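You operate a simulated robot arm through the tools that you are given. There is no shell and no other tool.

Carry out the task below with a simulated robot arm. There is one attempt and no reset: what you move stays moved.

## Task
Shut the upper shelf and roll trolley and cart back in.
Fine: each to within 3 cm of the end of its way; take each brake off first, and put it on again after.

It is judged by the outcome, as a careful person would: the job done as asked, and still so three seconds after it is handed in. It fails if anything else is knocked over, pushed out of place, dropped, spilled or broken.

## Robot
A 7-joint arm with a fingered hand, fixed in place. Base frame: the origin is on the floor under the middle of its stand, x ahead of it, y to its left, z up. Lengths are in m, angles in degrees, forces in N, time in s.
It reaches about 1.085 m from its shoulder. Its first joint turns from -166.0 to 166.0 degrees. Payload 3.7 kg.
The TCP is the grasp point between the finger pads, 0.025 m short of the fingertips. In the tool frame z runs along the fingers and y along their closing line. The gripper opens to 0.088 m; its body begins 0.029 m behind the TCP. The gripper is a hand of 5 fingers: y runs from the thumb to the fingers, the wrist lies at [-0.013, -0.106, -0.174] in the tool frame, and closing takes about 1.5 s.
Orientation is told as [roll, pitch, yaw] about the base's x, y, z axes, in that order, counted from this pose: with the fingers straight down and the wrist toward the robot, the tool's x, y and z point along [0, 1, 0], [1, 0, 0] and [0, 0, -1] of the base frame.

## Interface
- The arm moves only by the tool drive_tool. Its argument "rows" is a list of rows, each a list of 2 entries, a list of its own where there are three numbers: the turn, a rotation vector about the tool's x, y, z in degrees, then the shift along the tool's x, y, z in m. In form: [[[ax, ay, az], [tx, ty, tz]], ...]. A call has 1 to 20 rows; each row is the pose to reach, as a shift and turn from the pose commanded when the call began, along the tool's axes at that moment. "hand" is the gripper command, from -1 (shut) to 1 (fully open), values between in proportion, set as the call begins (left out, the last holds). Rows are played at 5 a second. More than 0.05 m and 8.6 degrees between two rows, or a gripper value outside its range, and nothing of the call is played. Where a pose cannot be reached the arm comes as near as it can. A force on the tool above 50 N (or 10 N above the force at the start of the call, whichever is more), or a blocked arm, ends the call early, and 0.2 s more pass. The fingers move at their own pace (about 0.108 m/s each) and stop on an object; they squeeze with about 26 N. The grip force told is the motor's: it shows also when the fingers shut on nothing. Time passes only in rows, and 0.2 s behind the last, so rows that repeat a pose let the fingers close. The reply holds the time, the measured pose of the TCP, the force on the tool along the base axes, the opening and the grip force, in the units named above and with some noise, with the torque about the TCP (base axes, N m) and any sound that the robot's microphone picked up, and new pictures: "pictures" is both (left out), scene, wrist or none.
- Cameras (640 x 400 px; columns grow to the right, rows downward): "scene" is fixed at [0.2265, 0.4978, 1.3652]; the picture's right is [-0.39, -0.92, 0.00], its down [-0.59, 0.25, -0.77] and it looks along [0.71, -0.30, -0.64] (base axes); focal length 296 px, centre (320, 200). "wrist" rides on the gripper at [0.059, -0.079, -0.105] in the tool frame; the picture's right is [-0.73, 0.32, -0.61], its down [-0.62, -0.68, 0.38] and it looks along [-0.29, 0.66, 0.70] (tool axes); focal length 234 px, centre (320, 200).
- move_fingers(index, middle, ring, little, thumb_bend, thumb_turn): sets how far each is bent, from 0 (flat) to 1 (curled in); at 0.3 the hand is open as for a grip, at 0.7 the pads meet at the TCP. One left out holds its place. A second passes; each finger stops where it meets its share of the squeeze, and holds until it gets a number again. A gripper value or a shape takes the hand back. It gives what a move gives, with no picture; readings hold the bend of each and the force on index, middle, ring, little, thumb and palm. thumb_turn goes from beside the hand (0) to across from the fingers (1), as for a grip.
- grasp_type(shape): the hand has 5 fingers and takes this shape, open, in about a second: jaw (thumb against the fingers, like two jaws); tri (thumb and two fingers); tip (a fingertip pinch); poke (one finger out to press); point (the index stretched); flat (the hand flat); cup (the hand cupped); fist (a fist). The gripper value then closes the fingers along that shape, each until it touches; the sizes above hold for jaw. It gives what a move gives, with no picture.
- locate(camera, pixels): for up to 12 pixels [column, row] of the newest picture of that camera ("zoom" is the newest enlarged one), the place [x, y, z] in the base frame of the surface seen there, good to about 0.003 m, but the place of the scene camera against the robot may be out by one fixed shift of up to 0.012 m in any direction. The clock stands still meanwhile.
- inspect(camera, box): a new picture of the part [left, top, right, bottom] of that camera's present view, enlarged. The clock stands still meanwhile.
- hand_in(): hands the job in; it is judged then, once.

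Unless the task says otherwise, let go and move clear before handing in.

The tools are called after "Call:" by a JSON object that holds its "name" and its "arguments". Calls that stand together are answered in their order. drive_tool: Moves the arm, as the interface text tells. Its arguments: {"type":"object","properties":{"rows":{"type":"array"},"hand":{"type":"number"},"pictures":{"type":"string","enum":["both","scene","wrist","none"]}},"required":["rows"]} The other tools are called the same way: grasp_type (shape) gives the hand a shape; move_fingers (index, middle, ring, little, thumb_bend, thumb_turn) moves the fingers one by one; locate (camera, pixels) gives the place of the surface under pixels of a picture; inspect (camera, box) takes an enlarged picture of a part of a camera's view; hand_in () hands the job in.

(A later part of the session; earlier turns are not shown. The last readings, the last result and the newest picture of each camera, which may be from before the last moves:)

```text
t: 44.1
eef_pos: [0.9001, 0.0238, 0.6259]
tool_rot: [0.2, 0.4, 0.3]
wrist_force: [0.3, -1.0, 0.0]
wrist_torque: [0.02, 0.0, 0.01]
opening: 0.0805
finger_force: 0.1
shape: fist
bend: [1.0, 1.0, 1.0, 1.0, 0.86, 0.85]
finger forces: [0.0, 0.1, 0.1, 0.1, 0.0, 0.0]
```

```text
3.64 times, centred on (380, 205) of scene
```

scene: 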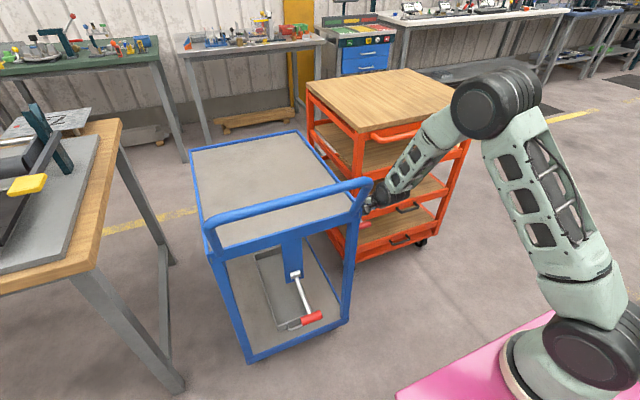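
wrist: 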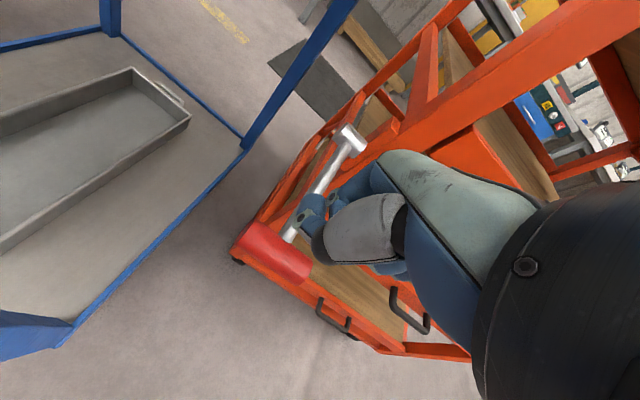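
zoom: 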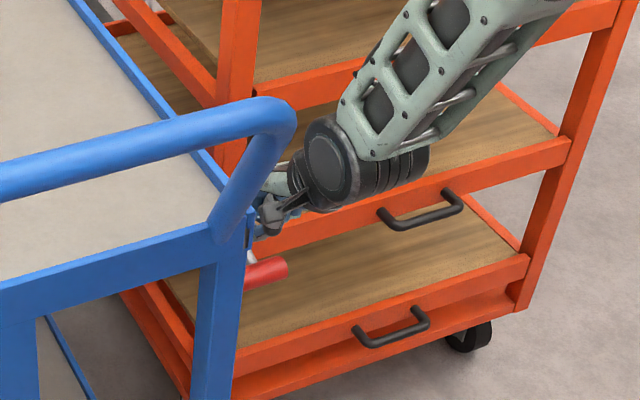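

The lever is going down with the fist (grip now at zoom 268,268), and the hand clears the trolley. I'll press the rest of the way until the lower stop.

Call:
{"name": "drive_tool", "arguments": {"rows": [[[0, 0, 0], [0, 0, 0.01]], [[0, 0, 0], [0, 0, 0.02]], [[0, 0, 0], [0, 0, 0.03]], [[0, 0, 0], [0, 0, 0.04]], [[0, 0, 0], [0, 0, 0.048]], [[0, 0, 0], [0, 0, 0.056]], [[0, 0, 0], [0, 0, 0.064]], [[0, 0, 0], [0, 0, 0.07]]]}}

Call:
{"name": "locate", "arguments": {"camera": "wrist", "pixels": [[270, 260], [250, 250], [300, 275], [340, 300], [350, 140]]}}

Call:
{"name": "inspect", "arguments": {"camera": "scene", "box": [320, 150, 440, 260]}}

```text
t: 45.7
eef_pos: [0.9021, 0.0234, 0.5736]
tool_rot: [0.3, -0.4, 0.2]
wrist_force: [-14.6, -4.1, 35.6]
wrist_torque: [0.58, 0.0, 0.28]
opening: 0.0804
finger_force: 0.0
shape: fist
bend: [1.0, 1.0, 1.0, 1.0, 0.95, 0.84]
finger forces: [0.0, 0.1, 0.0, 0.0, 40.0, 0.0]
stopped in row 7: the force on the tool passed its limit at 64 N (the readings are from after the stop); the commanded pose is now the measured one
```

scene: 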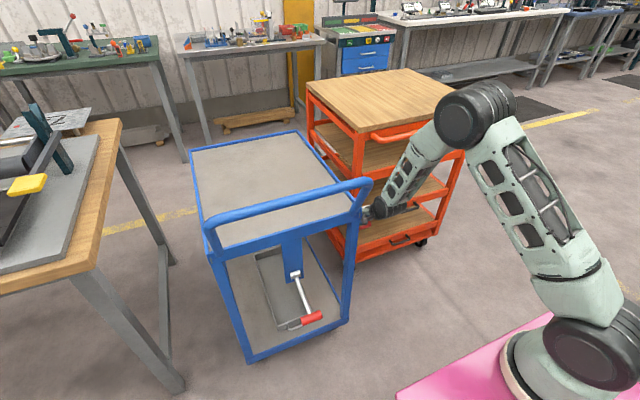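
wrist: 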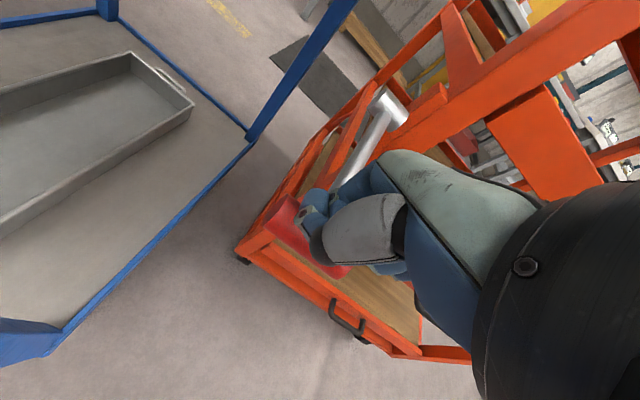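

```text
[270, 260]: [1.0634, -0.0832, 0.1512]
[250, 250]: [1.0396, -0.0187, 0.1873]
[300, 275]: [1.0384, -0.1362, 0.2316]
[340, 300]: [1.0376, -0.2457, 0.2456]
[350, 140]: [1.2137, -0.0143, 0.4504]
```

```text
3.64 times, centred on (380, 205) of scene
```

zoom: 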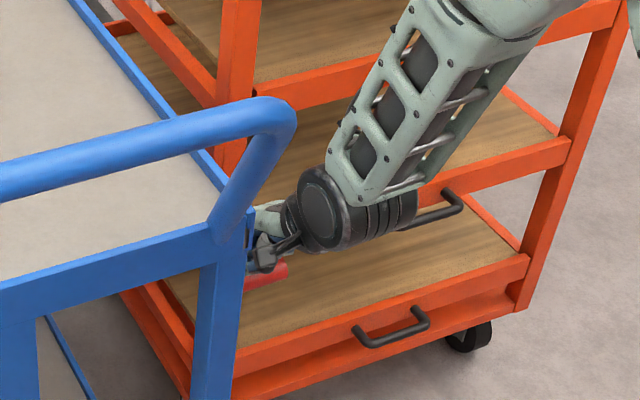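

It stopped at 64 N. I'll check the lever angle: T-grip at wrist (283,215) and (335,270), hub at (388,105).

Call:
{"name": "locate", "arguments": {"camera": "wrist", "pixels": [[283, 212], [290, 225], [275, 225], [337, 270], [388, 105], [375, 130], [350, 175]]}}

Call:
{"name": "drive_tool", "arguments": {"rows": [[[0, 0, 0], [0, 0, -0.03]], [[0, 0, 0], [0, 0, -0.07]], [[0, 0, 0], [-0.01, 0, -0.11]]]}}

```text
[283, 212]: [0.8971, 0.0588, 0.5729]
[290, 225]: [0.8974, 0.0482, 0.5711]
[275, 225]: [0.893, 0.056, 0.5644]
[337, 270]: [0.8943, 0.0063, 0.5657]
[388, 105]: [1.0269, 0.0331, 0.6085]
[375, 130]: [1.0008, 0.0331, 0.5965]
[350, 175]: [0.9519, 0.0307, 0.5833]
```

```text
t: 46.5
eef_pos: [0.9024, 0.0153, 0.6806]
tool_rot: [0.2, 0.0, 0.3]
wrist_force: [0.0, -0.5, 0.3]
wrist_torque: [-0.01, -0.02, 0.0]
opening: 0.0807
finger_force: 0.1
shape: fist
bend: [1.0, 1.0, 1.0, 1.0, 0.86, 0.85]
finger forces: [0.0, 0.1, 0.0, 0.1, 0.0, 0.0]
```

scene: 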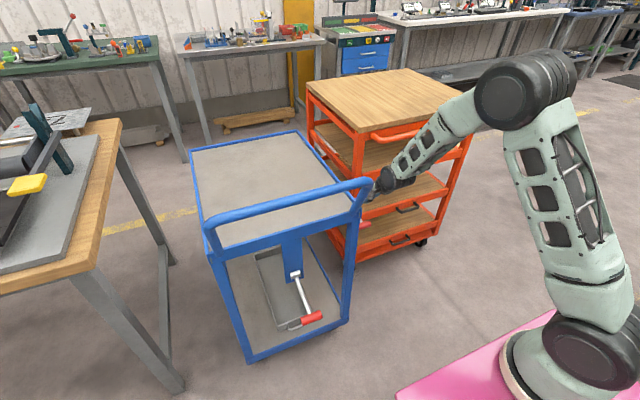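
wrist: 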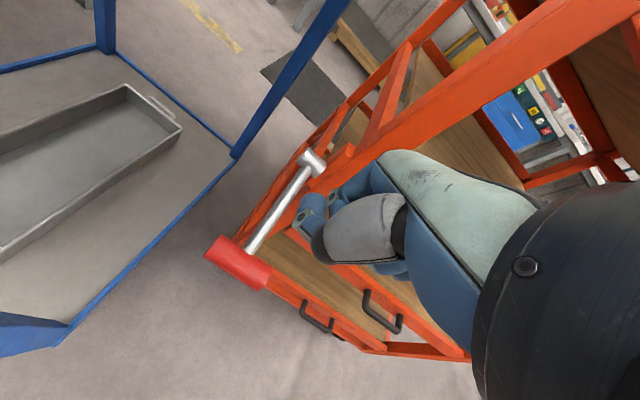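

Call:
{"name": "locate", "arguments": {"camera": "wrist", "pixels": [[235, 263], [218, 252], [258, 275], [312, 163], [275, 212], [255, 240]]}}

Call:
{"name": "inspect", "arguments": {"camera": "wrist", "box": [190, 130, 350, 300]}}

```text
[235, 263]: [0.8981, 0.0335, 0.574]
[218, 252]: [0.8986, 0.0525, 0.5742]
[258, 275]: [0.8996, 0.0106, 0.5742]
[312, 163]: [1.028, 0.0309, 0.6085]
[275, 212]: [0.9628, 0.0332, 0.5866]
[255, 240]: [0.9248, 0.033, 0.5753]
```

```text
2.35 times, centred on (270, 215) of wrist
```

zoom: 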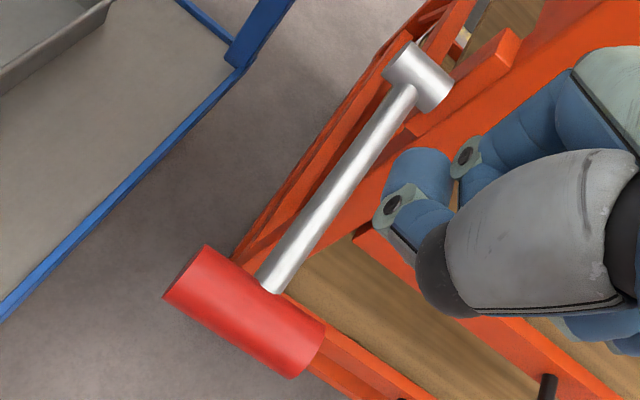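

The lever is back at its original angle (grip top z 0.574, 0.130 m ahead of the hub), so the cart's brake is on. Next is the trolley. I'll back out and up, then cross over above its handle bar.

Call:
{"name": "drive_tool", "arguments": {"rows": [[[0, 0, 0], [-0.01, 0, -0.04]], [[0, 0, 0], [-0.02, -0.015, -0.08]], [[0, 0, 0], [-0.03, -0.04, -0.12]], [[0, 0, 0], [-0.04, -0.07, -0.155]], [[0, 0, 0], [-0.045, -0.1, -0.19]], [[0, 0, 0], [-0.05, -0.13, -0.225]], [[0, 0, 0], [-0.05, -0.16, -0.26]], [[0, 0, 0], [-0.05, -0.19, -0.295]], [[0, 0, 0], [-0.05, -0.22, -0.33]], [[0, 0, 0], [-0.05, -0.25, -0.365]], [[0, 0, 0], [-0.05, -0.275, -0.4]], [[0, 0, 0], [-0.05, -0.295, -0.44]]]}}

Call:
{"name": "grasp_type", "arguments": {"shape": "jaw"}}

Call:
{"name": "inspect", "arguments": {"camera": "scene", "box": [300, 60, 500, 270]}}

```text
t: 49.1
eef_pos: [0.6072, -0.0391, 1.1199]
tool_rot: [0.2, 0.1, 0.3]
wrist_force: [0.7, -0.5, -0.2]
wrist_torque: [-0.01, -0.01, 0.01]
opening: 0.0808
finger_force: 0.0
shape: fist
bend: [1.0, 1.0, 1.0, 1.0, 0.86, 0.85]
finger forces: [0.1, 0.0, 0.0, 0.0, 0.0, 0.0]
```

scene: 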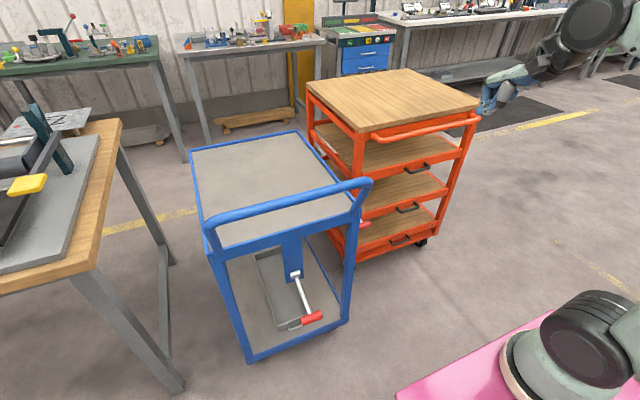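
wrist: 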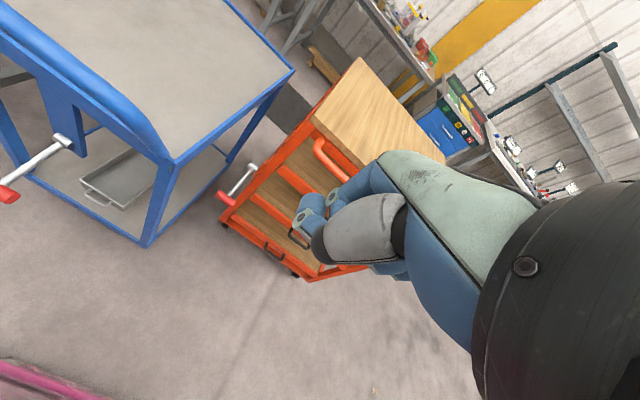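

```text
t: 50.0
eef_pos: [0.6073, -0.0379, 1.12]
tool_rot: [0.2, -0.1, 0.2]
wrist_force: [-0.2, 0.7, -1.0]
wrist_torque: [0.01, 0.0, 0.03]
opening: 0.0875
finger_force: 0.1
shape: jaw
bend: [0.3, 0.3, 0.3, 0.3, 0.3, 0.97]
finger forces: [0.0, 0.0, 0.0, 0.0, 0.0, 0.0]
```

```text
1.90 times, centred on (400, 165) of scene
```

zoom: 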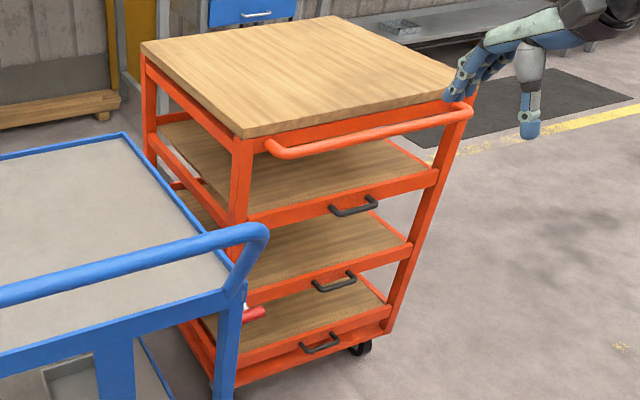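

The cart is parked with its shelf shut. I'll carry the open hand left at this height to in front of the trolley's bar, pitching it 12°.

Call:
{"name": "drive_tool", "arguments": {"rows": [[[0, 0, 0], [0.04, -0.004, 0]], [[0, 0, 0], [0.08, -0.008, 0]], [[0, 0, 0], [0.12, -0.012, 0]], [[0, 0, 0], [0.16, -0.016, 0]], [[0, 0, 0], [0.2, -0.02, 0]], [[0, 0, 0], [0.24, -0.024, 0]], [[0, 0, 0], [0.28, -0.03, 0]], [[6, 0, 0], [0.32, -0.036, 0]], [[12, 0, 0], [0.345, -0.042, 0]], [[12, 0, 0], [0.3625, -0.042, 0]]]}}

Call:
{"name": "locate", "arguments": {"camera": "wrist", "pixels": [[150, 257], [190, 212]]}}

```text
t: 52.2
eef_pos: [0.5619, 0.3225, 1.1202]
tool_rot: [0.2, 12.0, 0.4]
wrist_force: [-0.4, 0.0, 0.4]
wrist_torque: [0.0, 0.0, -0.04]
opening: 0.0878
finger_force: 0.1
shape: jaw
bend: [0.3, 0.3, 0.3, 0.3, 0.3, 0.97]
finger forces: [0.0, 0.1, 0.0, 0.0, 0.1, 0.0]
```

scene: 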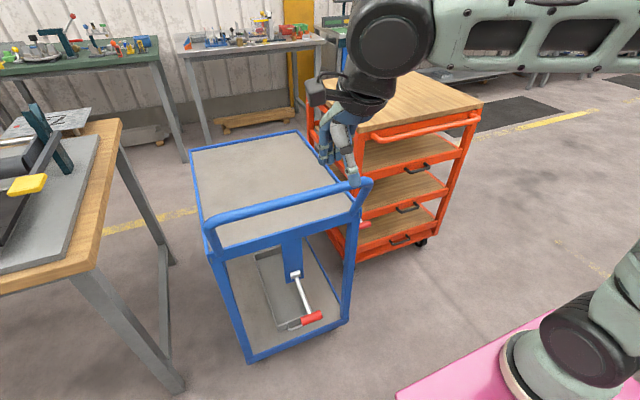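
wrist: 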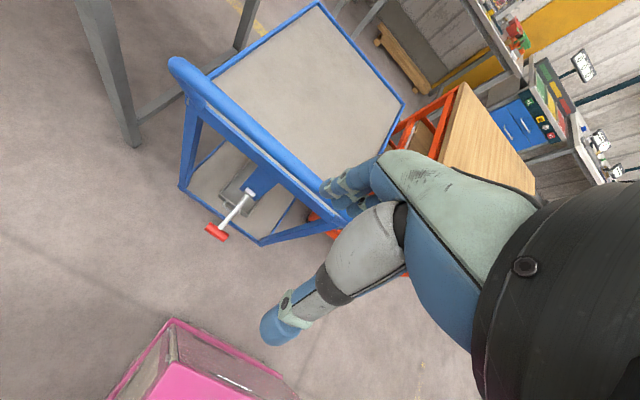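

```text
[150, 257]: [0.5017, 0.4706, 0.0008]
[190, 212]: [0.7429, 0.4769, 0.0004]
```

The wrist view shows the trolley lever (grip at 216,232, hub at 248,193) and the bar above. I'll measure both before descending in front of the bar.

Call:
{"name": "locate", "arguments": {"camera": "wrist", "pixels": [[216, 232], [208, 227], [224, 236], [248, 193], [235, 210], [180, 75], [240, 125], [300, 180], [210, 110], [195, 85]]}}

Call:
{"name": "inspect", "arguments": {"camera": "scene", "box": [260, 0, 440, 230]}}

```text
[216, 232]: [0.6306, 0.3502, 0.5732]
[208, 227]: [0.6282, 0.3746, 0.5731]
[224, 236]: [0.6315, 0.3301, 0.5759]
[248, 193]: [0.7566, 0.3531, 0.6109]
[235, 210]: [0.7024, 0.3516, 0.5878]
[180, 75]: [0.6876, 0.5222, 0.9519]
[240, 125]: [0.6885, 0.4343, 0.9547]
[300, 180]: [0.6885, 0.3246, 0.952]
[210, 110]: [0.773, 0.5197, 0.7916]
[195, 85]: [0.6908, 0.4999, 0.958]
```

```text
1.74 times, centred on (350, 115) of scene
```

zoom: 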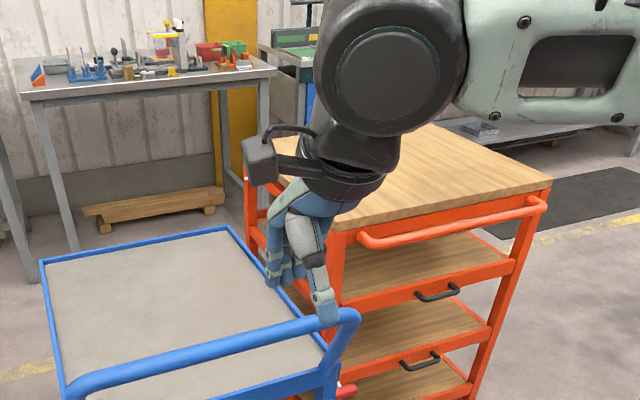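

The trolley lever's grip centre is (0.629, 0.352, 0.561), its hub is at (0.76, 0.352, 0.605), and the bar's near edge is at x≈0.68. I'll descend at x≈0.575, in front of the bar.

Call:
{"name": "drive_tool", "arguments": {"rows": [[[0, 0, 0], [0.002, 0.0143, 0.043]], [[0, 0, 0], [0.004, 0.0285, 0.0859]], [[0, 0, 0], [0.004, 0.0408, 0.1293]], [[0, 0, 0], [0.004, 0.0501, 0.1733]], [[0, 0, 0], [0.004, 0.0595, 0.2174]], [[0, 0, 0], [0.004, 0.0689, 0.2614]], [[0, 0, 0], [0.004, 0.0782, 0.3054]], [[0, 0, 0], [0.004, 0.0876, 0.3494]], [[0, 0, 0], [0.004, 0.0959, 0.3885]], [[0, 0, 0], [0.004, 0.1001, 0.4081]]]}}

Call:
{"name": "inspect", "arguments": {"camera": "scene", "box": [220, 150, 420, 350]}}

```text
t: 54.4
eef_pos: [0.5753, 0.3293, 0.6996]
tool_rot: [0.3, 11.9, 0.4]
wrist_force: [0.4, 0.3, -0.1]
wrist_torque: [-0.02, 0.0, -0.03]
opening: 0.0875
finger_force: 0.1
shape: jaw
bend: [0.3, 0.3, 0.3, 0.3, 0.3, 0.97]
finger forces: [0.0, 0.0, 0.0, 0.0, 0.1, 0.0]
```

scene: 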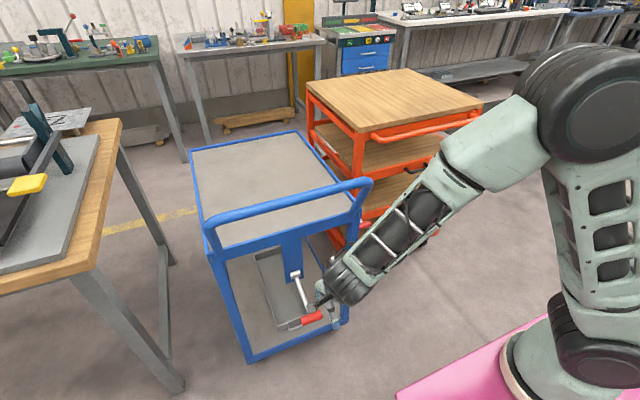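
wrist: 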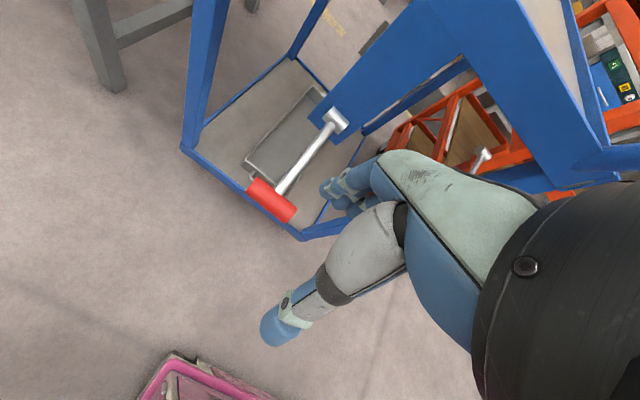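

```text
2.00 times, centred on (320, 250) of scene
```

zoom: 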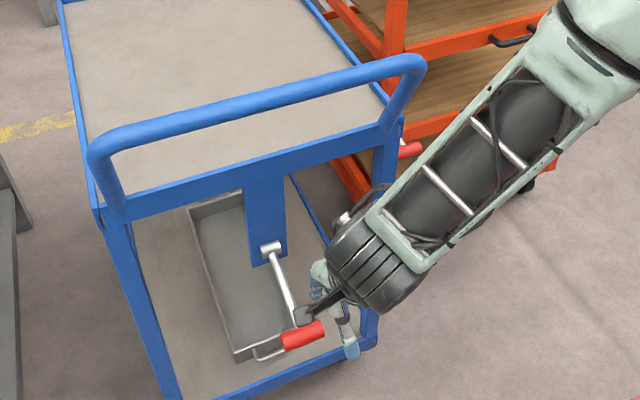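

The hand is in front of the lever below the bar, with the forearm coming from the right. I'll check fingertip and forearm clearances.

Call:
{"name": "locate", "arguments": {"camera": "wrist", "pixels": [[325, 190], [338, 203], [352, 214], [268, 335], [272, 200], [255, 190], [288, 212], [333, 120], [300, 168]]}}

Call:
{"name": "locate", "arguments": {"camera": "zoom", "pixels": [[370, 225], [400, 180], [470, 110], [345, 215], [520, 60], [330, 240], [395, 90], [420, 75]]}}

```text
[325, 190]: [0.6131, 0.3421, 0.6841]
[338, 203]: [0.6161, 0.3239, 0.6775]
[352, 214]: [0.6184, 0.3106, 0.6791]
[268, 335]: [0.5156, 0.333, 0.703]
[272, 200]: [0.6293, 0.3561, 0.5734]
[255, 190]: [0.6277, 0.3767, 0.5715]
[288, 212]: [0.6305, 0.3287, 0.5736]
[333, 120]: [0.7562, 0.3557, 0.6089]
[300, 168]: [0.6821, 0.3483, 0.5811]
```

```text
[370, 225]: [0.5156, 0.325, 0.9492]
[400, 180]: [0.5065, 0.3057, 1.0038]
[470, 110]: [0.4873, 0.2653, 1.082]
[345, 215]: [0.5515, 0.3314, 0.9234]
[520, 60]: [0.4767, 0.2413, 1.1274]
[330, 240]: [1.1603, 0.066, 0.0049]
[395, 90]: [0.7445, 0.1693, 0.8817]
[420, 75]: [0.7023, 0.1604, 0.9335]
```

The forearm is well clear of the bar. The index edge (y 0.342) is within 2 mm of the rod, so I'll shift 4 mm right, move forward over the grip, and descend around its right half.

Call:
{"name": "drive_tool", "arguments": {"rows": [[[0, 0, 0], [-0.0043, 0.0293, -0.0062]], [[0, 0, 0], [-0.0043, 0.0528, -0.0112]], [[0, 0, 0], [-0.0043, 0.0611, 0.0279]], [[0, 0, 0], [-0.0043, 0.0694, 0.067]], [[0, 0, 0], [-0.0043, 0.0757, 0.0964]], [[0, 0, 0], [-0.0043, 0.0798, 0.1159]], [[0, 0, 0], [-0.0043, 0.0828, 0.1296]]]}}

Call:
{"name": "inspect", "arguments": {"camera": "scene", "box": [260, 230, 370, 350]}}

Call:
{"name": "inspect", "arguments": {"camera": "wrist", "box": [200, 100, 440, 350]}}

```text
t: 56.0
eef_pos: [0.6313, 0.3252, 0.5581]
tool_rot: [0.3, 11.9, 0.2]
wrist_force: [0.4, -0.5, 0.4]
wrist_torque: [0.01, -0.03, 0.03]
opening: 0.0876
finger_force: 0.0
shape: jaw
bend: [0.3, 0.3, 0.3, 0.3, 0.3, 0.97]
finger forces: [0.0, 0.0, 0.1, 0.0, 0.1, 0.0]
```

scene: 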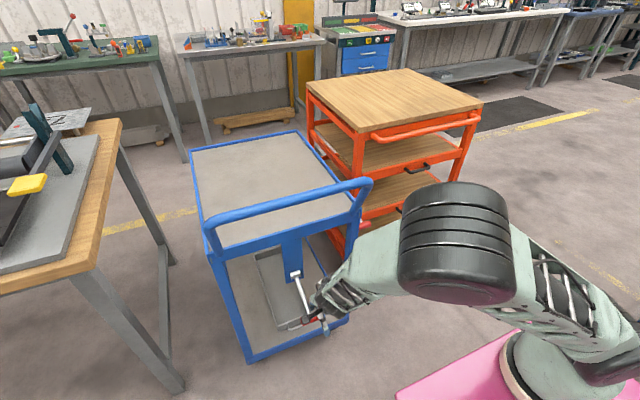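
wrist: 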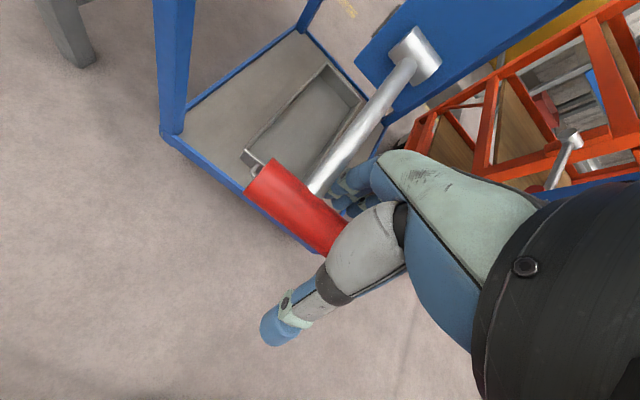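

```text
3.33 times, centred on (315, 290) of scene
```

zoom: 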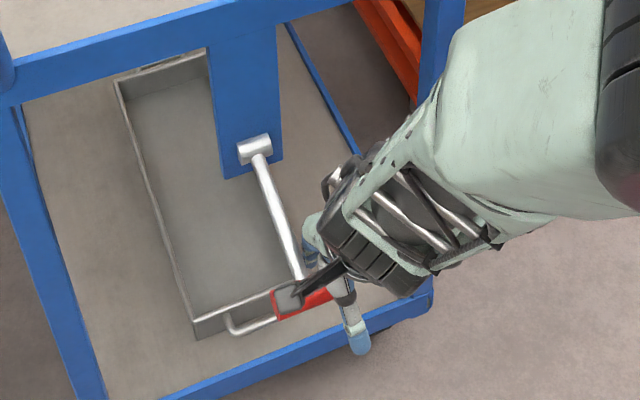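

```text
1.60 times, centred on (320, 225) of wrist
```

zoom: 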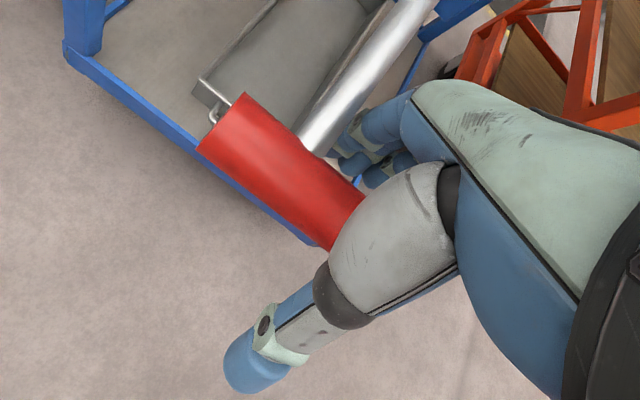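

The grip sits between thumb and fingers with the index just right of the rod, and nothing is touching. I'll close the hand.

Call:
{"name": "drive_tool", "arguments": {"rows": [[[0, 0, 0], [0, 0, 0]], [[0, 0, 0], [0, 0, 0]], [[0, 0, 0], [0, 0, 0]], [[0, 0, 0], [0, 0, 0]], [[0, 0, 0], [0, 0, 0]], [[0, 0, 0], [0, 0, 0]], [[0, 0, 0], [0, 0, 0]], [[0, 0, 0], [0, 0, 0]]], "hand": -1, "pictures": "wrist"}}

Call:
{"name": "inspect", "arguments": {"camera": "wrist", "box": [200, 100, 440, 350]}}

```text
t: 57.8
eef_pos: [0.6317, 0.3258, 0.5584]
tool_rot: [0.3, 12.0, 0.3]
wrist_force: [-14.2, -2.9, -6.4]
wrist_torque: [-0.02, 0.04, -0.01]
opening: 0.01
finger_force: 26.0
shape: jaw
bend: [0.74, 0.7, 0.7, 0.7, 0.78, 1.0]
finger forces: [7.9, 1.7, 0.0, 0.0, 25.8, 0.0]
```

wrist: 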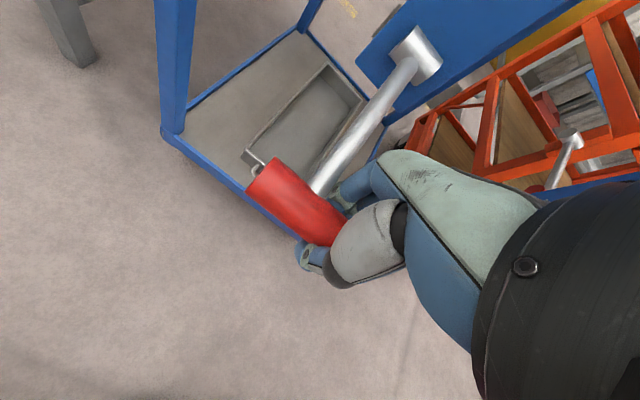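

```text
1.60 times, centred on (320, 225) of wrist
```

zoom: 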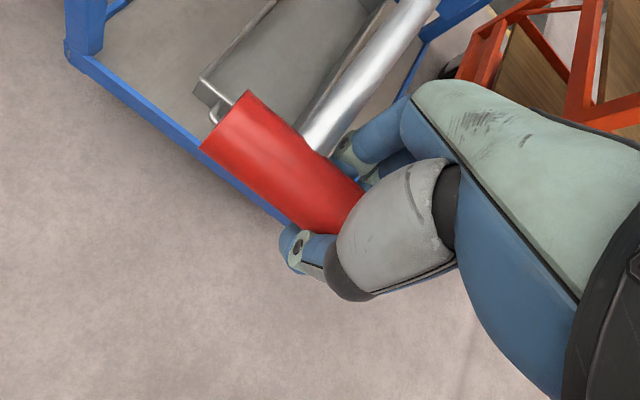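

The grip is firm (index 8 N, thumb 26 N). I'll lift the lever along its arc up to its upper stop.

Call:
{"name": "drive_tool", "arguments": {"rows": [[[0, 0, 0], [0, -0.0049, -0.0088]], [[0, 0, 0], [0, -0.0089, -0.0176]], [[0, 0, 0], [0, -0.0129, -0.0292]], [[0, 0, 0], [0, -0.0158, -0.041]], [[0, 0, 0], [0, -0.018, -0.0531]], [[0, 0, 0], [0, -0.019, -0.0655]], [[0, 0, 0], [0, -0.0188, -0.0774]], [[0, 0, 0], [0, -0.0181, -0.0851]], [[0, 0, 0], [0, -0.0175, -0.0897]], [[0, 0, 0], [0, -0.017, -0.095]]]}}

Call:
{"name": "inspect", "arguments": {"camera": "scene", "box": [260, 210, 380, 330]}}

```text
t: 59.8
eef_pos: [0.6278, 0.3228, 0.6412]
tool_rot: [-0.4, 12.4, 0.3]
wrist_force: [1.4, 4.3, -33.0]
wrist_torque: [-0.15, 0.31, -0.05]
opening: 0.0082
finger_force: 26.1
shape: jaw
bend: [0.74, 0.71, 0.7, 0.7, 0.81, 1.0]
finger forces: [21.1, 1.1, 0.0, 0.0, 19.8, 0.0]
stopped in row 9: the force on the tool passed its limit at 53 N (the readings are from after the stop); the commanded pose is now the measured one
```

scene: 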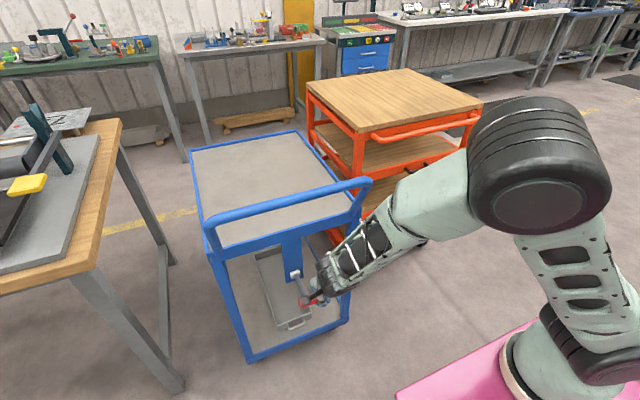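
wrist: 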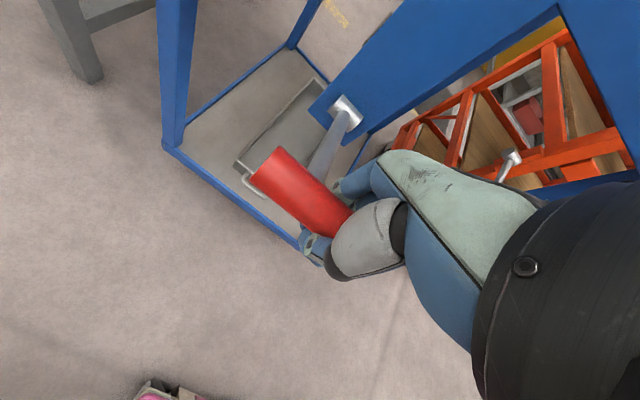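

```text
3.33 times, centred on (320, 270) of scene
```

zoom: 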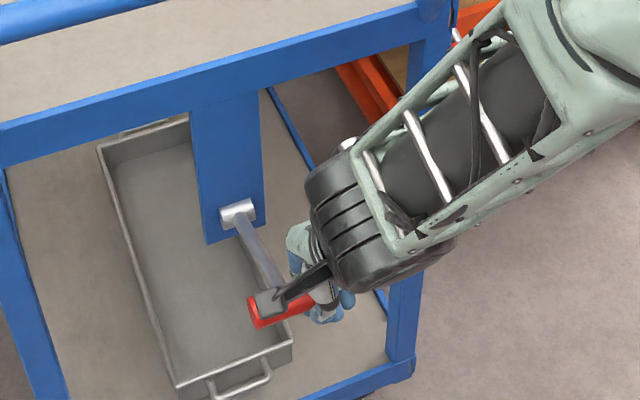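

The trolley's lever hit its upper stop (53 N, raised 8.3 cm). I'll open the hand and check that it stays up.

Call:
{"name": "drive_tool", "arguments": {"rows": [[[0, 0, 0], [0, 0, 0.002]], [[0, 0, 0], [0, 0, 0.003]], [[0, 0, 0], [0, 0, 0.003]], [[0, 0, 0], [0, 0, 0.003]], [[0, 0, 0], [0, 0, 0.003]], [[0, 0, 0], [0, 0, 0.003]]], "hand": 1}}

Call:
{"name": "inspect", "arguments": {"camera": "wrist", "box": [200, 80, 440, 350]}}

```text
t: 61.2
eef_pos: [0.6295, 0.3233, 0.6415]
tool_rot: [-0.1, 12.2, 0.2]
wrist_force: [0.3, 0.3, 0.4]
wrist_torque: [0.02, 0.0, 0.03]
opening: 0.0877
finger_force: 0.0
shape: jaw
bend: [0.3, 0.3, 0.3, 0.3, 0.3, 0.98]
finger forces: [0.0, 0.1, 0.0, 0.0, 0.0, 0.0]
```

scene: 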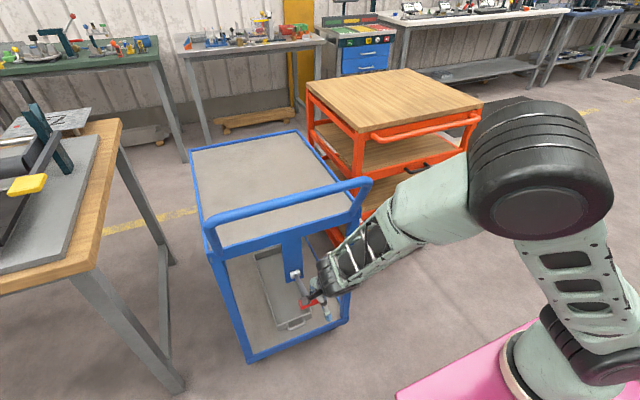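
wrist: 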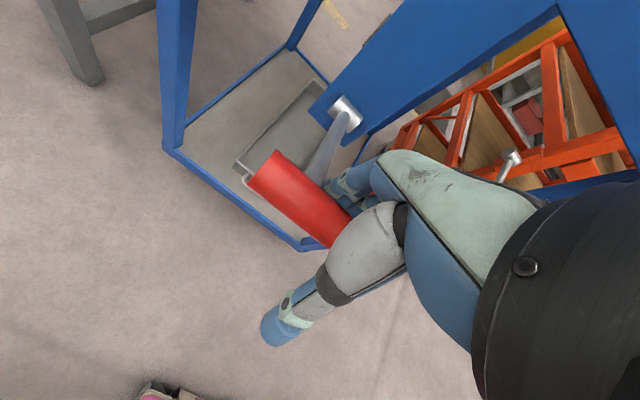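

```text
1.48 times, centred on (320, 215) of wrist
```

zoom: 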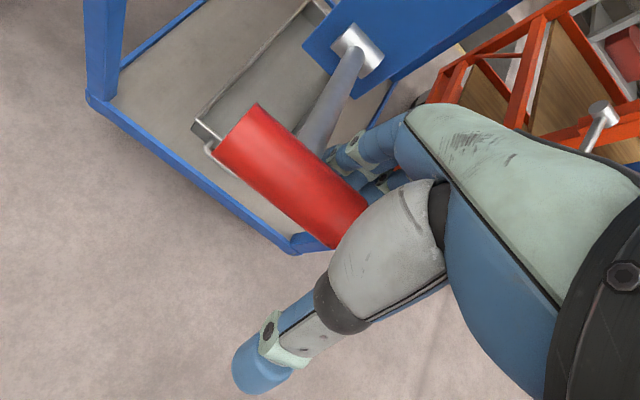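

The lever stays up on its own. I'll lift the hand clear, retreat in front of the bar, rise to bar height and level out, then make a fist.

Call:
{"name": "drive_tool", "arguments": {"rows": [[[0, 0, 0], [0, -0.0073, -0.0342]], [[0, 0, 0], [0, -0.0156, -0.0734]], [[0, 0, 0], [0, -0.0383, -0.0838]], [[0, 0, 0], [0, -0.0725, -0.0766]], [[0, 0, 0], [0.01, -0.0808, -0.1157]], [[0, 0, 0], [0.02, -0.0892, -0.1549]], [[0, 0, 0], [0.03, -0.0975, -0.194]], [[0, 0, 0], [0.04, -0.1058, -0.2331]], [[-6, 0, 0], [0.05, -0.11, -0.2527]], [[-12, 0, 0], [0.052, -0.11, -0.2527]]]}}

Call:
{"name": "grasp_type", "arguments": {"shape": "fist"}}

Call:
{"name": "inspect", "arguments": {"camera": "scene", "box": [180, 90, 420, 340]}}

```text
t: 63.4
eef_pos: [0.5753, 0.3759, 0.9106]
tool_rot: [-0.1, 0.2, 0.3]
wrist_force: [0.3, 0.4, -0.1]
wrist_torque: [-0.01, -0.02, 0.02]
opening: 0.0877
finger_force: 0.0
shape: jaw
bend: [0.3, 0.3, 0.3, 0.3, 0.3, 0.98]
finger forces: [0.0, 0.0, 0.0, 0.0, 0.0, 0.0]
```

scene: 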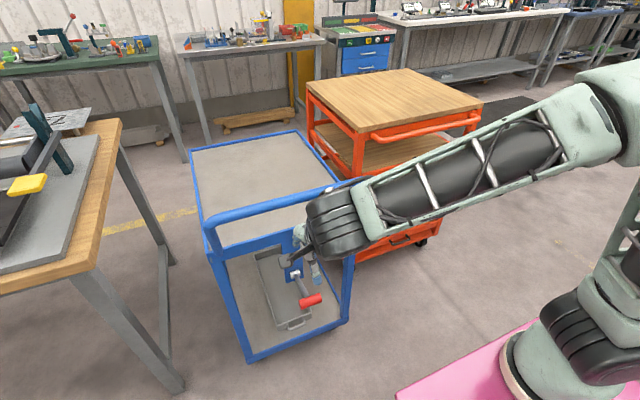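
wrist: 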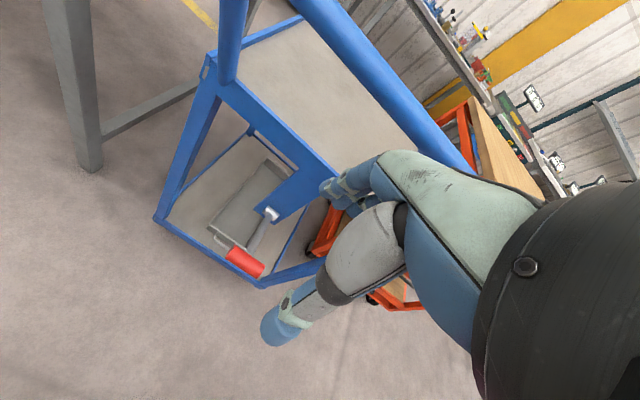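

```text
t: 64.3
eef_pos: [0.5756, 0.375, 0.9102]
tool_rot: [-0.1, 0.2, 0.2]
wrist_force: [0.3, 1.3, 0.1]
wrist_torque: [-0.03, 0.03, 0.0]
opening: 0.0002
finger_force: 0.0
shape: fist
bend: [1.0, 1.0, 1.0, 1.0, 0.86, 0.85]
finger forces: [0.1, 0.1, 0.1, 0.0, 0.0, 0.0]
```

```text
1.60 times, centred on (300, 215) of scene
```

zoom: 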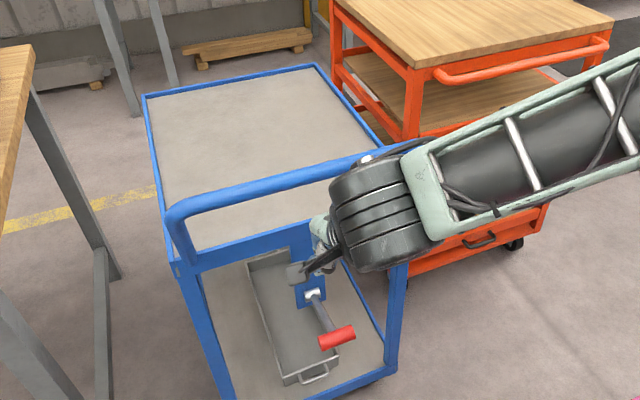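

The trolley's lever is up (zoom 335,338) and the fist is in front of the bar. I'll advance to contact and start rolling it slowly.

Call:
{"name": "drive_tool", "arguments": {"rows": [[[0, 0, 0], [0, 0.02, 0]], [[0, 0, 0], [0, 0.042, 0]], [[0, 0, 0], [0, 0.056, 0]], [[0, 0, 0], [0, 0.066, 0]], [[0, 0, 0], [0, 0.076, 0]], [[0, 0, 0], [0, 0.086, 0]], [[0, 0, 0], [0, 0.096, 0]], [[0, 0, 0], [0, 0.106, 0]], [[0, 0, 0], [0, 0.116, 0]]]}}

Call:
{"name": "inspect", "arguments": {"camera": "scene", "box": [180, 90, 420, 340]}}

```text
t: 66.3
eef_pos: [0.6906, 0.3749, 0.9111]
tool_rot: [0.1, 0.1, 0.2]
wrist_force: [-0.8, -0.2, 0.2]
wrist_torque: [0.0, -0.03, -0.02]
opening: 0.0001
finger_force: 0.1
shape: fist
bend: [1.0, 1.0, 1.0, 1.0, 0.86, 0.85]
finger forces: [0.1, 0.0, 0.1, 0.1, 0.0, 0.0]
```

scene: 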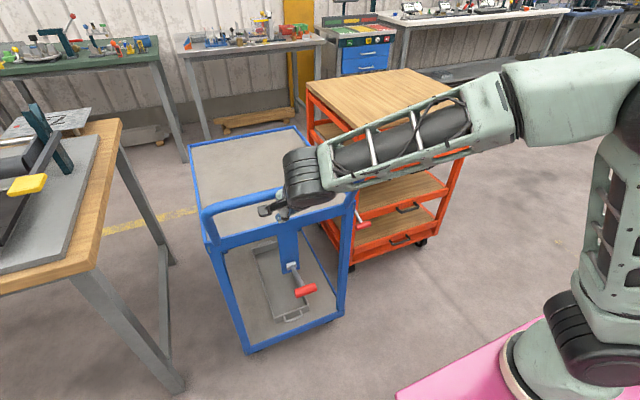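
wrist: 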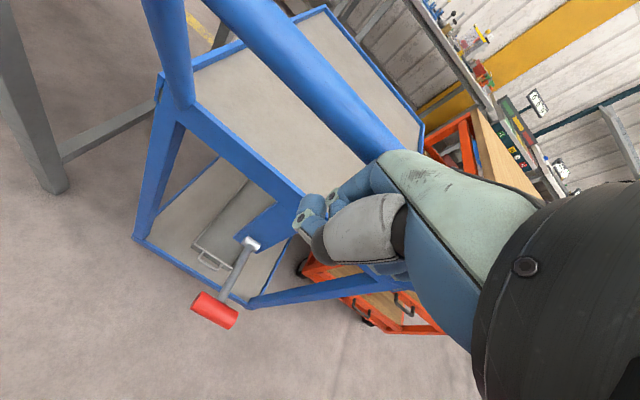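

```text
1.60 times, centred on (300, 215) of scene
```

zoom: 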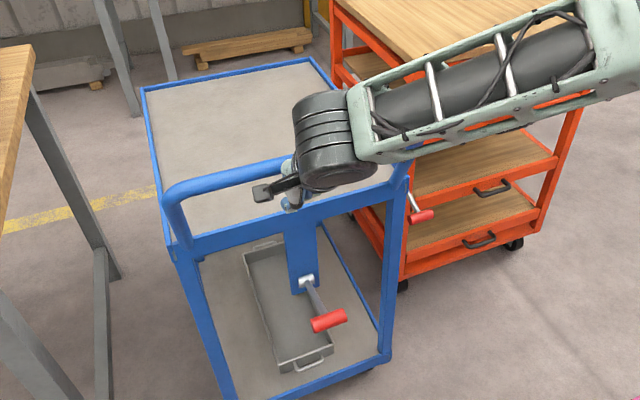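

The trolley rolls freely (lever and body moved together, no force). I'll keep pushing gently.

Call:
{"name": "drive_tool", "arguments": {"rows": [[[0, 0, 0], [0, 0.01, 0]], [[0, 0, 0], [0, 0.02, 0]], [[0, 0, 0], [0, 0.03, 0]], [[0, 0, 0], [0, 0.04, 0]], [[0, 0, 0], [0, 0.05, 0]], [[0, 0, 0], [0, 0.06, 0]], [[0, 0, 0], [0, 0.07, 0]], [[0, 0, 0], [0, 0.08, 0]], [[0, 0, 0], [0, 0.09, 0]], [[0, 0, 0], [0, 0.1, 0]]]}}

Call:
{"name": "inspect", "arguments": {"camera": "scene", "box": [180, 60, 420, 340]}}

```text
t: 68.5
eef_pos: [0.7908, 0.3775, 0.91]
tool_rot: [0.0, 0.3, 0.4]
wrist_force: [0.6, 0.1, 0.2]
wrist_torque: [0.03, -0.01, 0.01]
opening: 0.0
finger_force: 0.0
shape: fist
bend: [1.0, 1.0, 1.0, 1.0, 0.86, 0.85]
finger forces: [0.0, 0.0, 0.0, 0.0, 0.0, 0.0]
```

scene: 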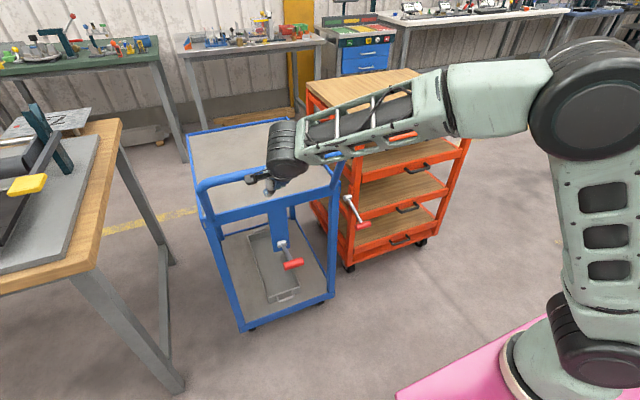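
wrist: 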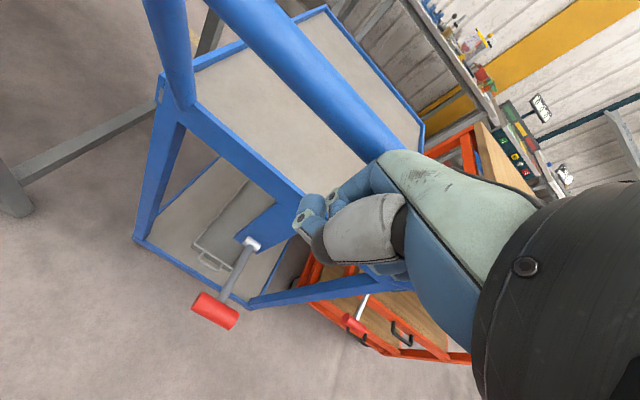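

```text
1.43 times, centred on (300, 200) of scene
```

zoom: 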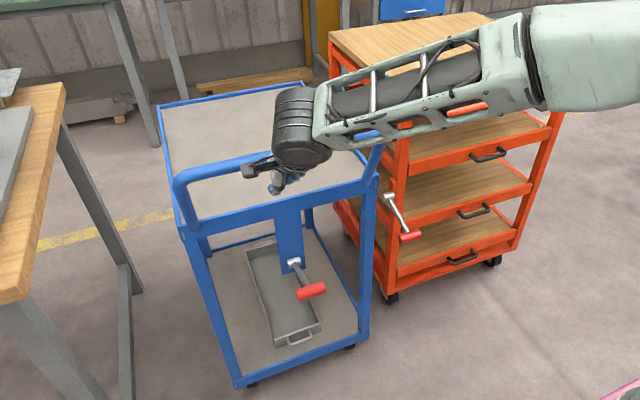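

The trolley has moved about 14 cm and still rolls freely; the cart's lever is visible at (362,222), still down. I'll continue.

Call:
{"name": "drive_tool", "arguments": {"rows": [[[0, 0, 0], [0, 0.01, 0]], [[0, 0, 0], [0, 0.02, 0]], [[0, 0, 0], [0, 0.03, 0]], [[0, 0, 0], [0, 0.04, 0]], [[0, 0, 0], [0, 0.05, 0]], [[0, 0, 0], [0, 0.058, 0]], [[0, 0, 0], [0, 0.066, 0]], [[0, 0, 0], [0, 0.074, 0]], [[0, 0, 0], [0, 0.082, 0]], [[0, 0, 0], [0, 0.09, 0]]]}}

Call:
{"name": "inspect", "arguments": {"camera": "scene", "box": [180, 60, 420, 340]}}

```text
t: 70.7
eef_pos: [0.8808, 0.3767, 0.909]
tool_rot: [-0.1, 0.2, 0.3]
wrist_force: [0.6, -0.5, -0.4]
wrist_torque: [0.0, -0.04, 0.03]
opening: 0.0
finger_force: 0.2
shape: fist
bend: [1.0, 1.0, 1.0, 1.0, 0.86, 0.85]
finger forces: [0.1, 0.0, 0.0, 0.1, 0.0, 0.0]
```

scene: 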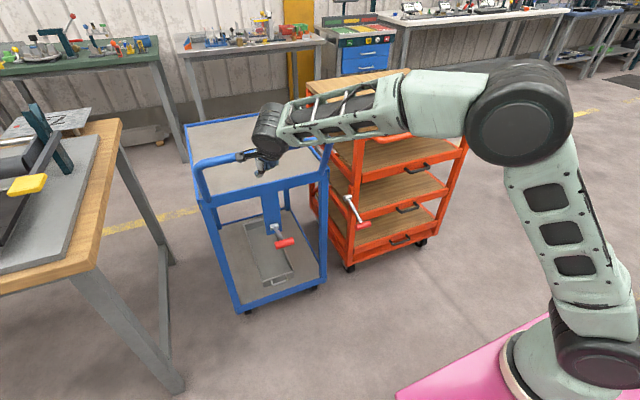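
wrist: 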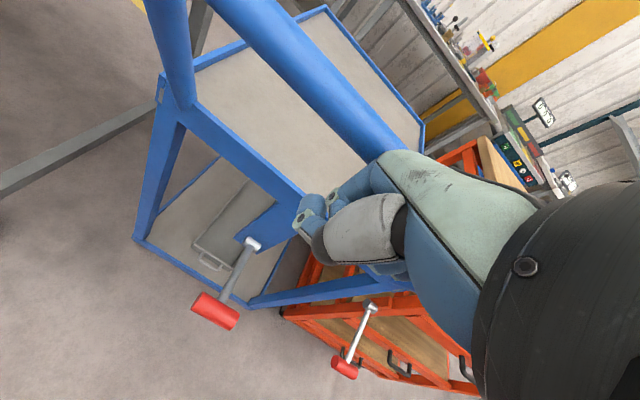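

```text
1.43 times, centred on (300, 200) of scene
```

zoom: 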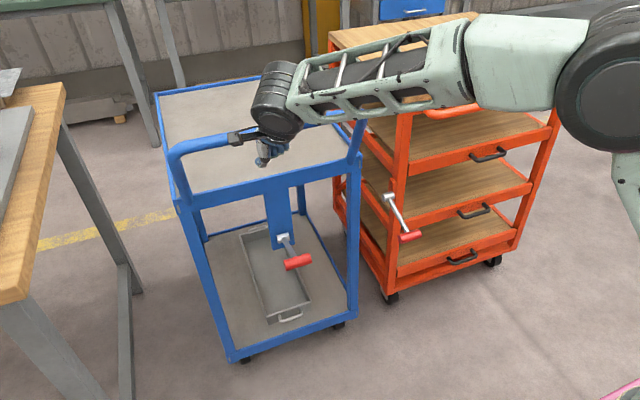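

Still free at about 23 cm travel. I'll go on in smaller steps toward its stop.

Call:
{"name": "drive_tool", "arguments": {"rows": [[[0, 0, 0], [0, 0.008, 0]], [[0, 0, 0], [0, 0.016, 0]], [[0, 0, 0], [0, 0.024, 0]], [[0, 0, 0], [0, 0.032, 0]], [[0, 0, 0], [0, 0.04, 0]], [[0, 0, 0], [0, 0.048, 0]], [[0, 0, 0], [0, 0.056, 0]], [[0, 0, 0], [0, 0.064, 0]]]}}

Call:
{"name": "inspect", "arguments": {"camera": "scene", "box": [180, 60, 420, 340]}}

```text
t: 72.5
eef_pos: [0.9456, 0.3762, 0.9093]
tool_rot: [-0.2, 0.1, 0.2]
wrist_force: [0.0, 0.3, 0.8]
wrist_torque: [0.01, 0.03, -0.05]
opening: 0.0
finger_force: 0.0
shape: fist
bend: [1.0, 1.0, 1.0, 1.0, 0.86, 0.85]
finger forces: [0.0, 0.0, 0.0, 0.1, 0.0, 0.0]
```

scene: 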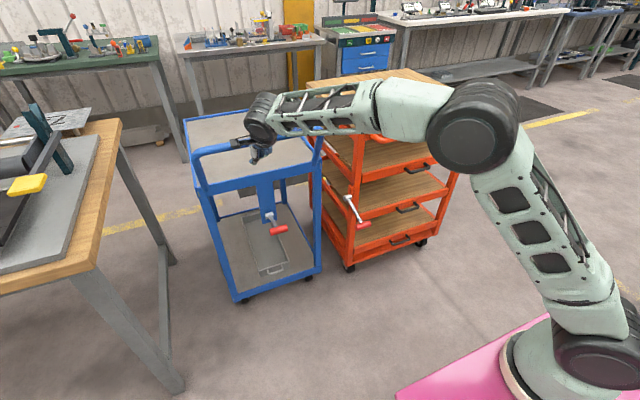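
wrist: 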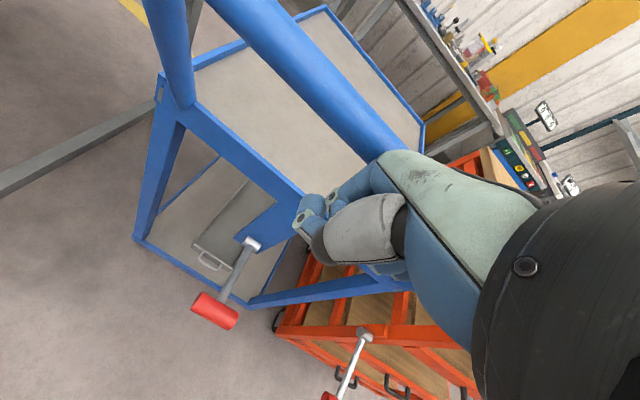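

```text
1.43 times, centred on (300, 200) of scene
```

zoom: 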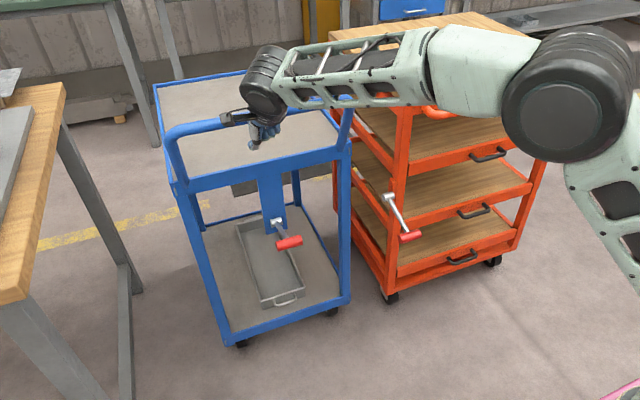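

About 30 cm so far and still free. My reach is getting long here, so I'll check the forearm's clearance and the trolley's position before continuing.

Call:
{"name": "locate", "arguments": {"camera": "scene", "pixels": [[475, 125], [400, 112], [345, 112], [385, 135], [262, 120], [277, 229], [200, 150], [320, 135], [190, 190], [185, 122], [270, 110], [360, 135]]}}

Call:
{"name": "locate", "arguments": {"camera": "wrist", "pixels": [[215, 310], [252, 243], [300, 65], [350, 120], [362, 335], [330, 395], [170, 90]]}}

```text
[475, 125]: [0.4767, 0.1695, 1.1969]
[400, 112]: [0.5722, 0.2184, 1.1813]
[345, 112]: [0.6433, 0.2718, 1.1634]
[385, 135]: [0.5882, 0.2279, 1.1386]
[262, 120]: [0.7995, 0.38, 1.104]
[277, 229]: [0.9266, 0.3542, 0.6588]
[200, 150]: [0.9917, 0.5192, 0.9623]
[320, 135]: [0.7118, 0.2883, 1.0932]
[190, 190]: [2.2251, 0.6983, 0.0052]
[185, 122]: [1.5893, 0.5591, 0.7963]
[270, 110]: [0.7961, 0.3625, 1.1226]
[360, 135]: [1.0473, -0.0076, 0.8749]
```

```text
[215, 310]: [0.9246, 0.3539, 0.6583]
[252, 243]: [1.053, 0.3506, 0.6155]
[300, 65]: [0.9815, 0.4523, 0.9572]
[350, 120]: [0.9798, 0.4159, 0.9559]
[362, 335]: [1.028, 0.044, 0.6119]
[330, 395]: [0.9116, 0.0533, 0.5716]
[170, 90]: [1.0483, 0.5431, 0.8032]
```

The trolley hub has gone from 0.757 to 1.053 (0.30 m) and the forearm is well clear. I'll continue slowly.

Call:
{"name": "drive_tool", "arguments": {"rows": [[[0, 0, 0], [0, 0.007, 0]], [[0, 0, 0], [0, 0.014, 0]], [[0, 0, 0], [0, 0.021, 0]], [[0, 0, 0], [0, 0.028, 0]], [[0, 0, 0], [0, 0.035, 0]], [[0, 0, 0], [0, 0.042, 0]], [[0, 0, 0], [0, 0.049, 0]]]}}

Call:
{"name": "locate", "arguments": {"camera": "wrist", "pixels": [[215, 310], [252, 243], [300, 65], [350, 120], [170, 90]]}}

```text
t: 73.5
eef_pos: [0.9667, 0.3772, 0.91]
tool_rot: [-0.1, 0.5, 0.2]
wrist_force: [-31.7, -14.3, 5.3]
wrist_torque: [0.51, -1.49, -0.71]
opening: 0.0
finger_force: 0.1
shape: fist
bend: [1.0, 1.0, 1.0, 1.0, 0.86, 0.85]
finger forces: [0.0, 31.6, 0.0, 0.0, 0.0, 0.0]
stopped in row 5: the force on the tool passed its limit at 65 N (the readings are from after the stop); the commanded pose is now the measured one
```

scene: 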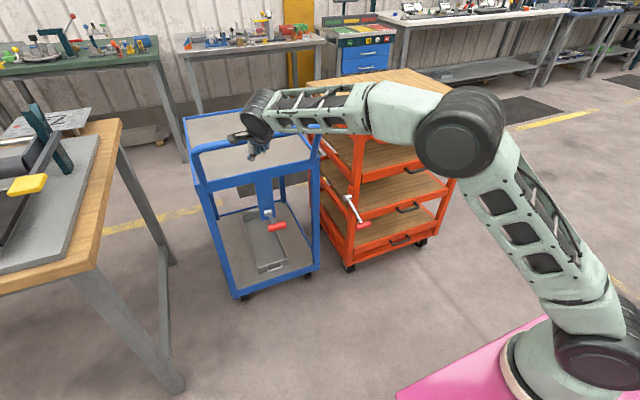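
wrist: 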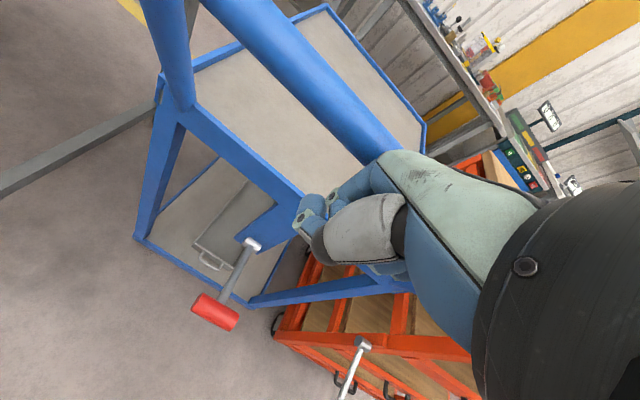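

```text
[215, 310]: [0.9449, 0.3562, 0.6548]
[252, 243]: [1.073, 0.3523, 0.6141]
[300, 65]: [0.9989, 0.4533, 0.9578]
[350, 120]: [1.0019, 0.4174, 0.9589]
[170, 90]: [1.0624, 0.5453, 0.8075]
```

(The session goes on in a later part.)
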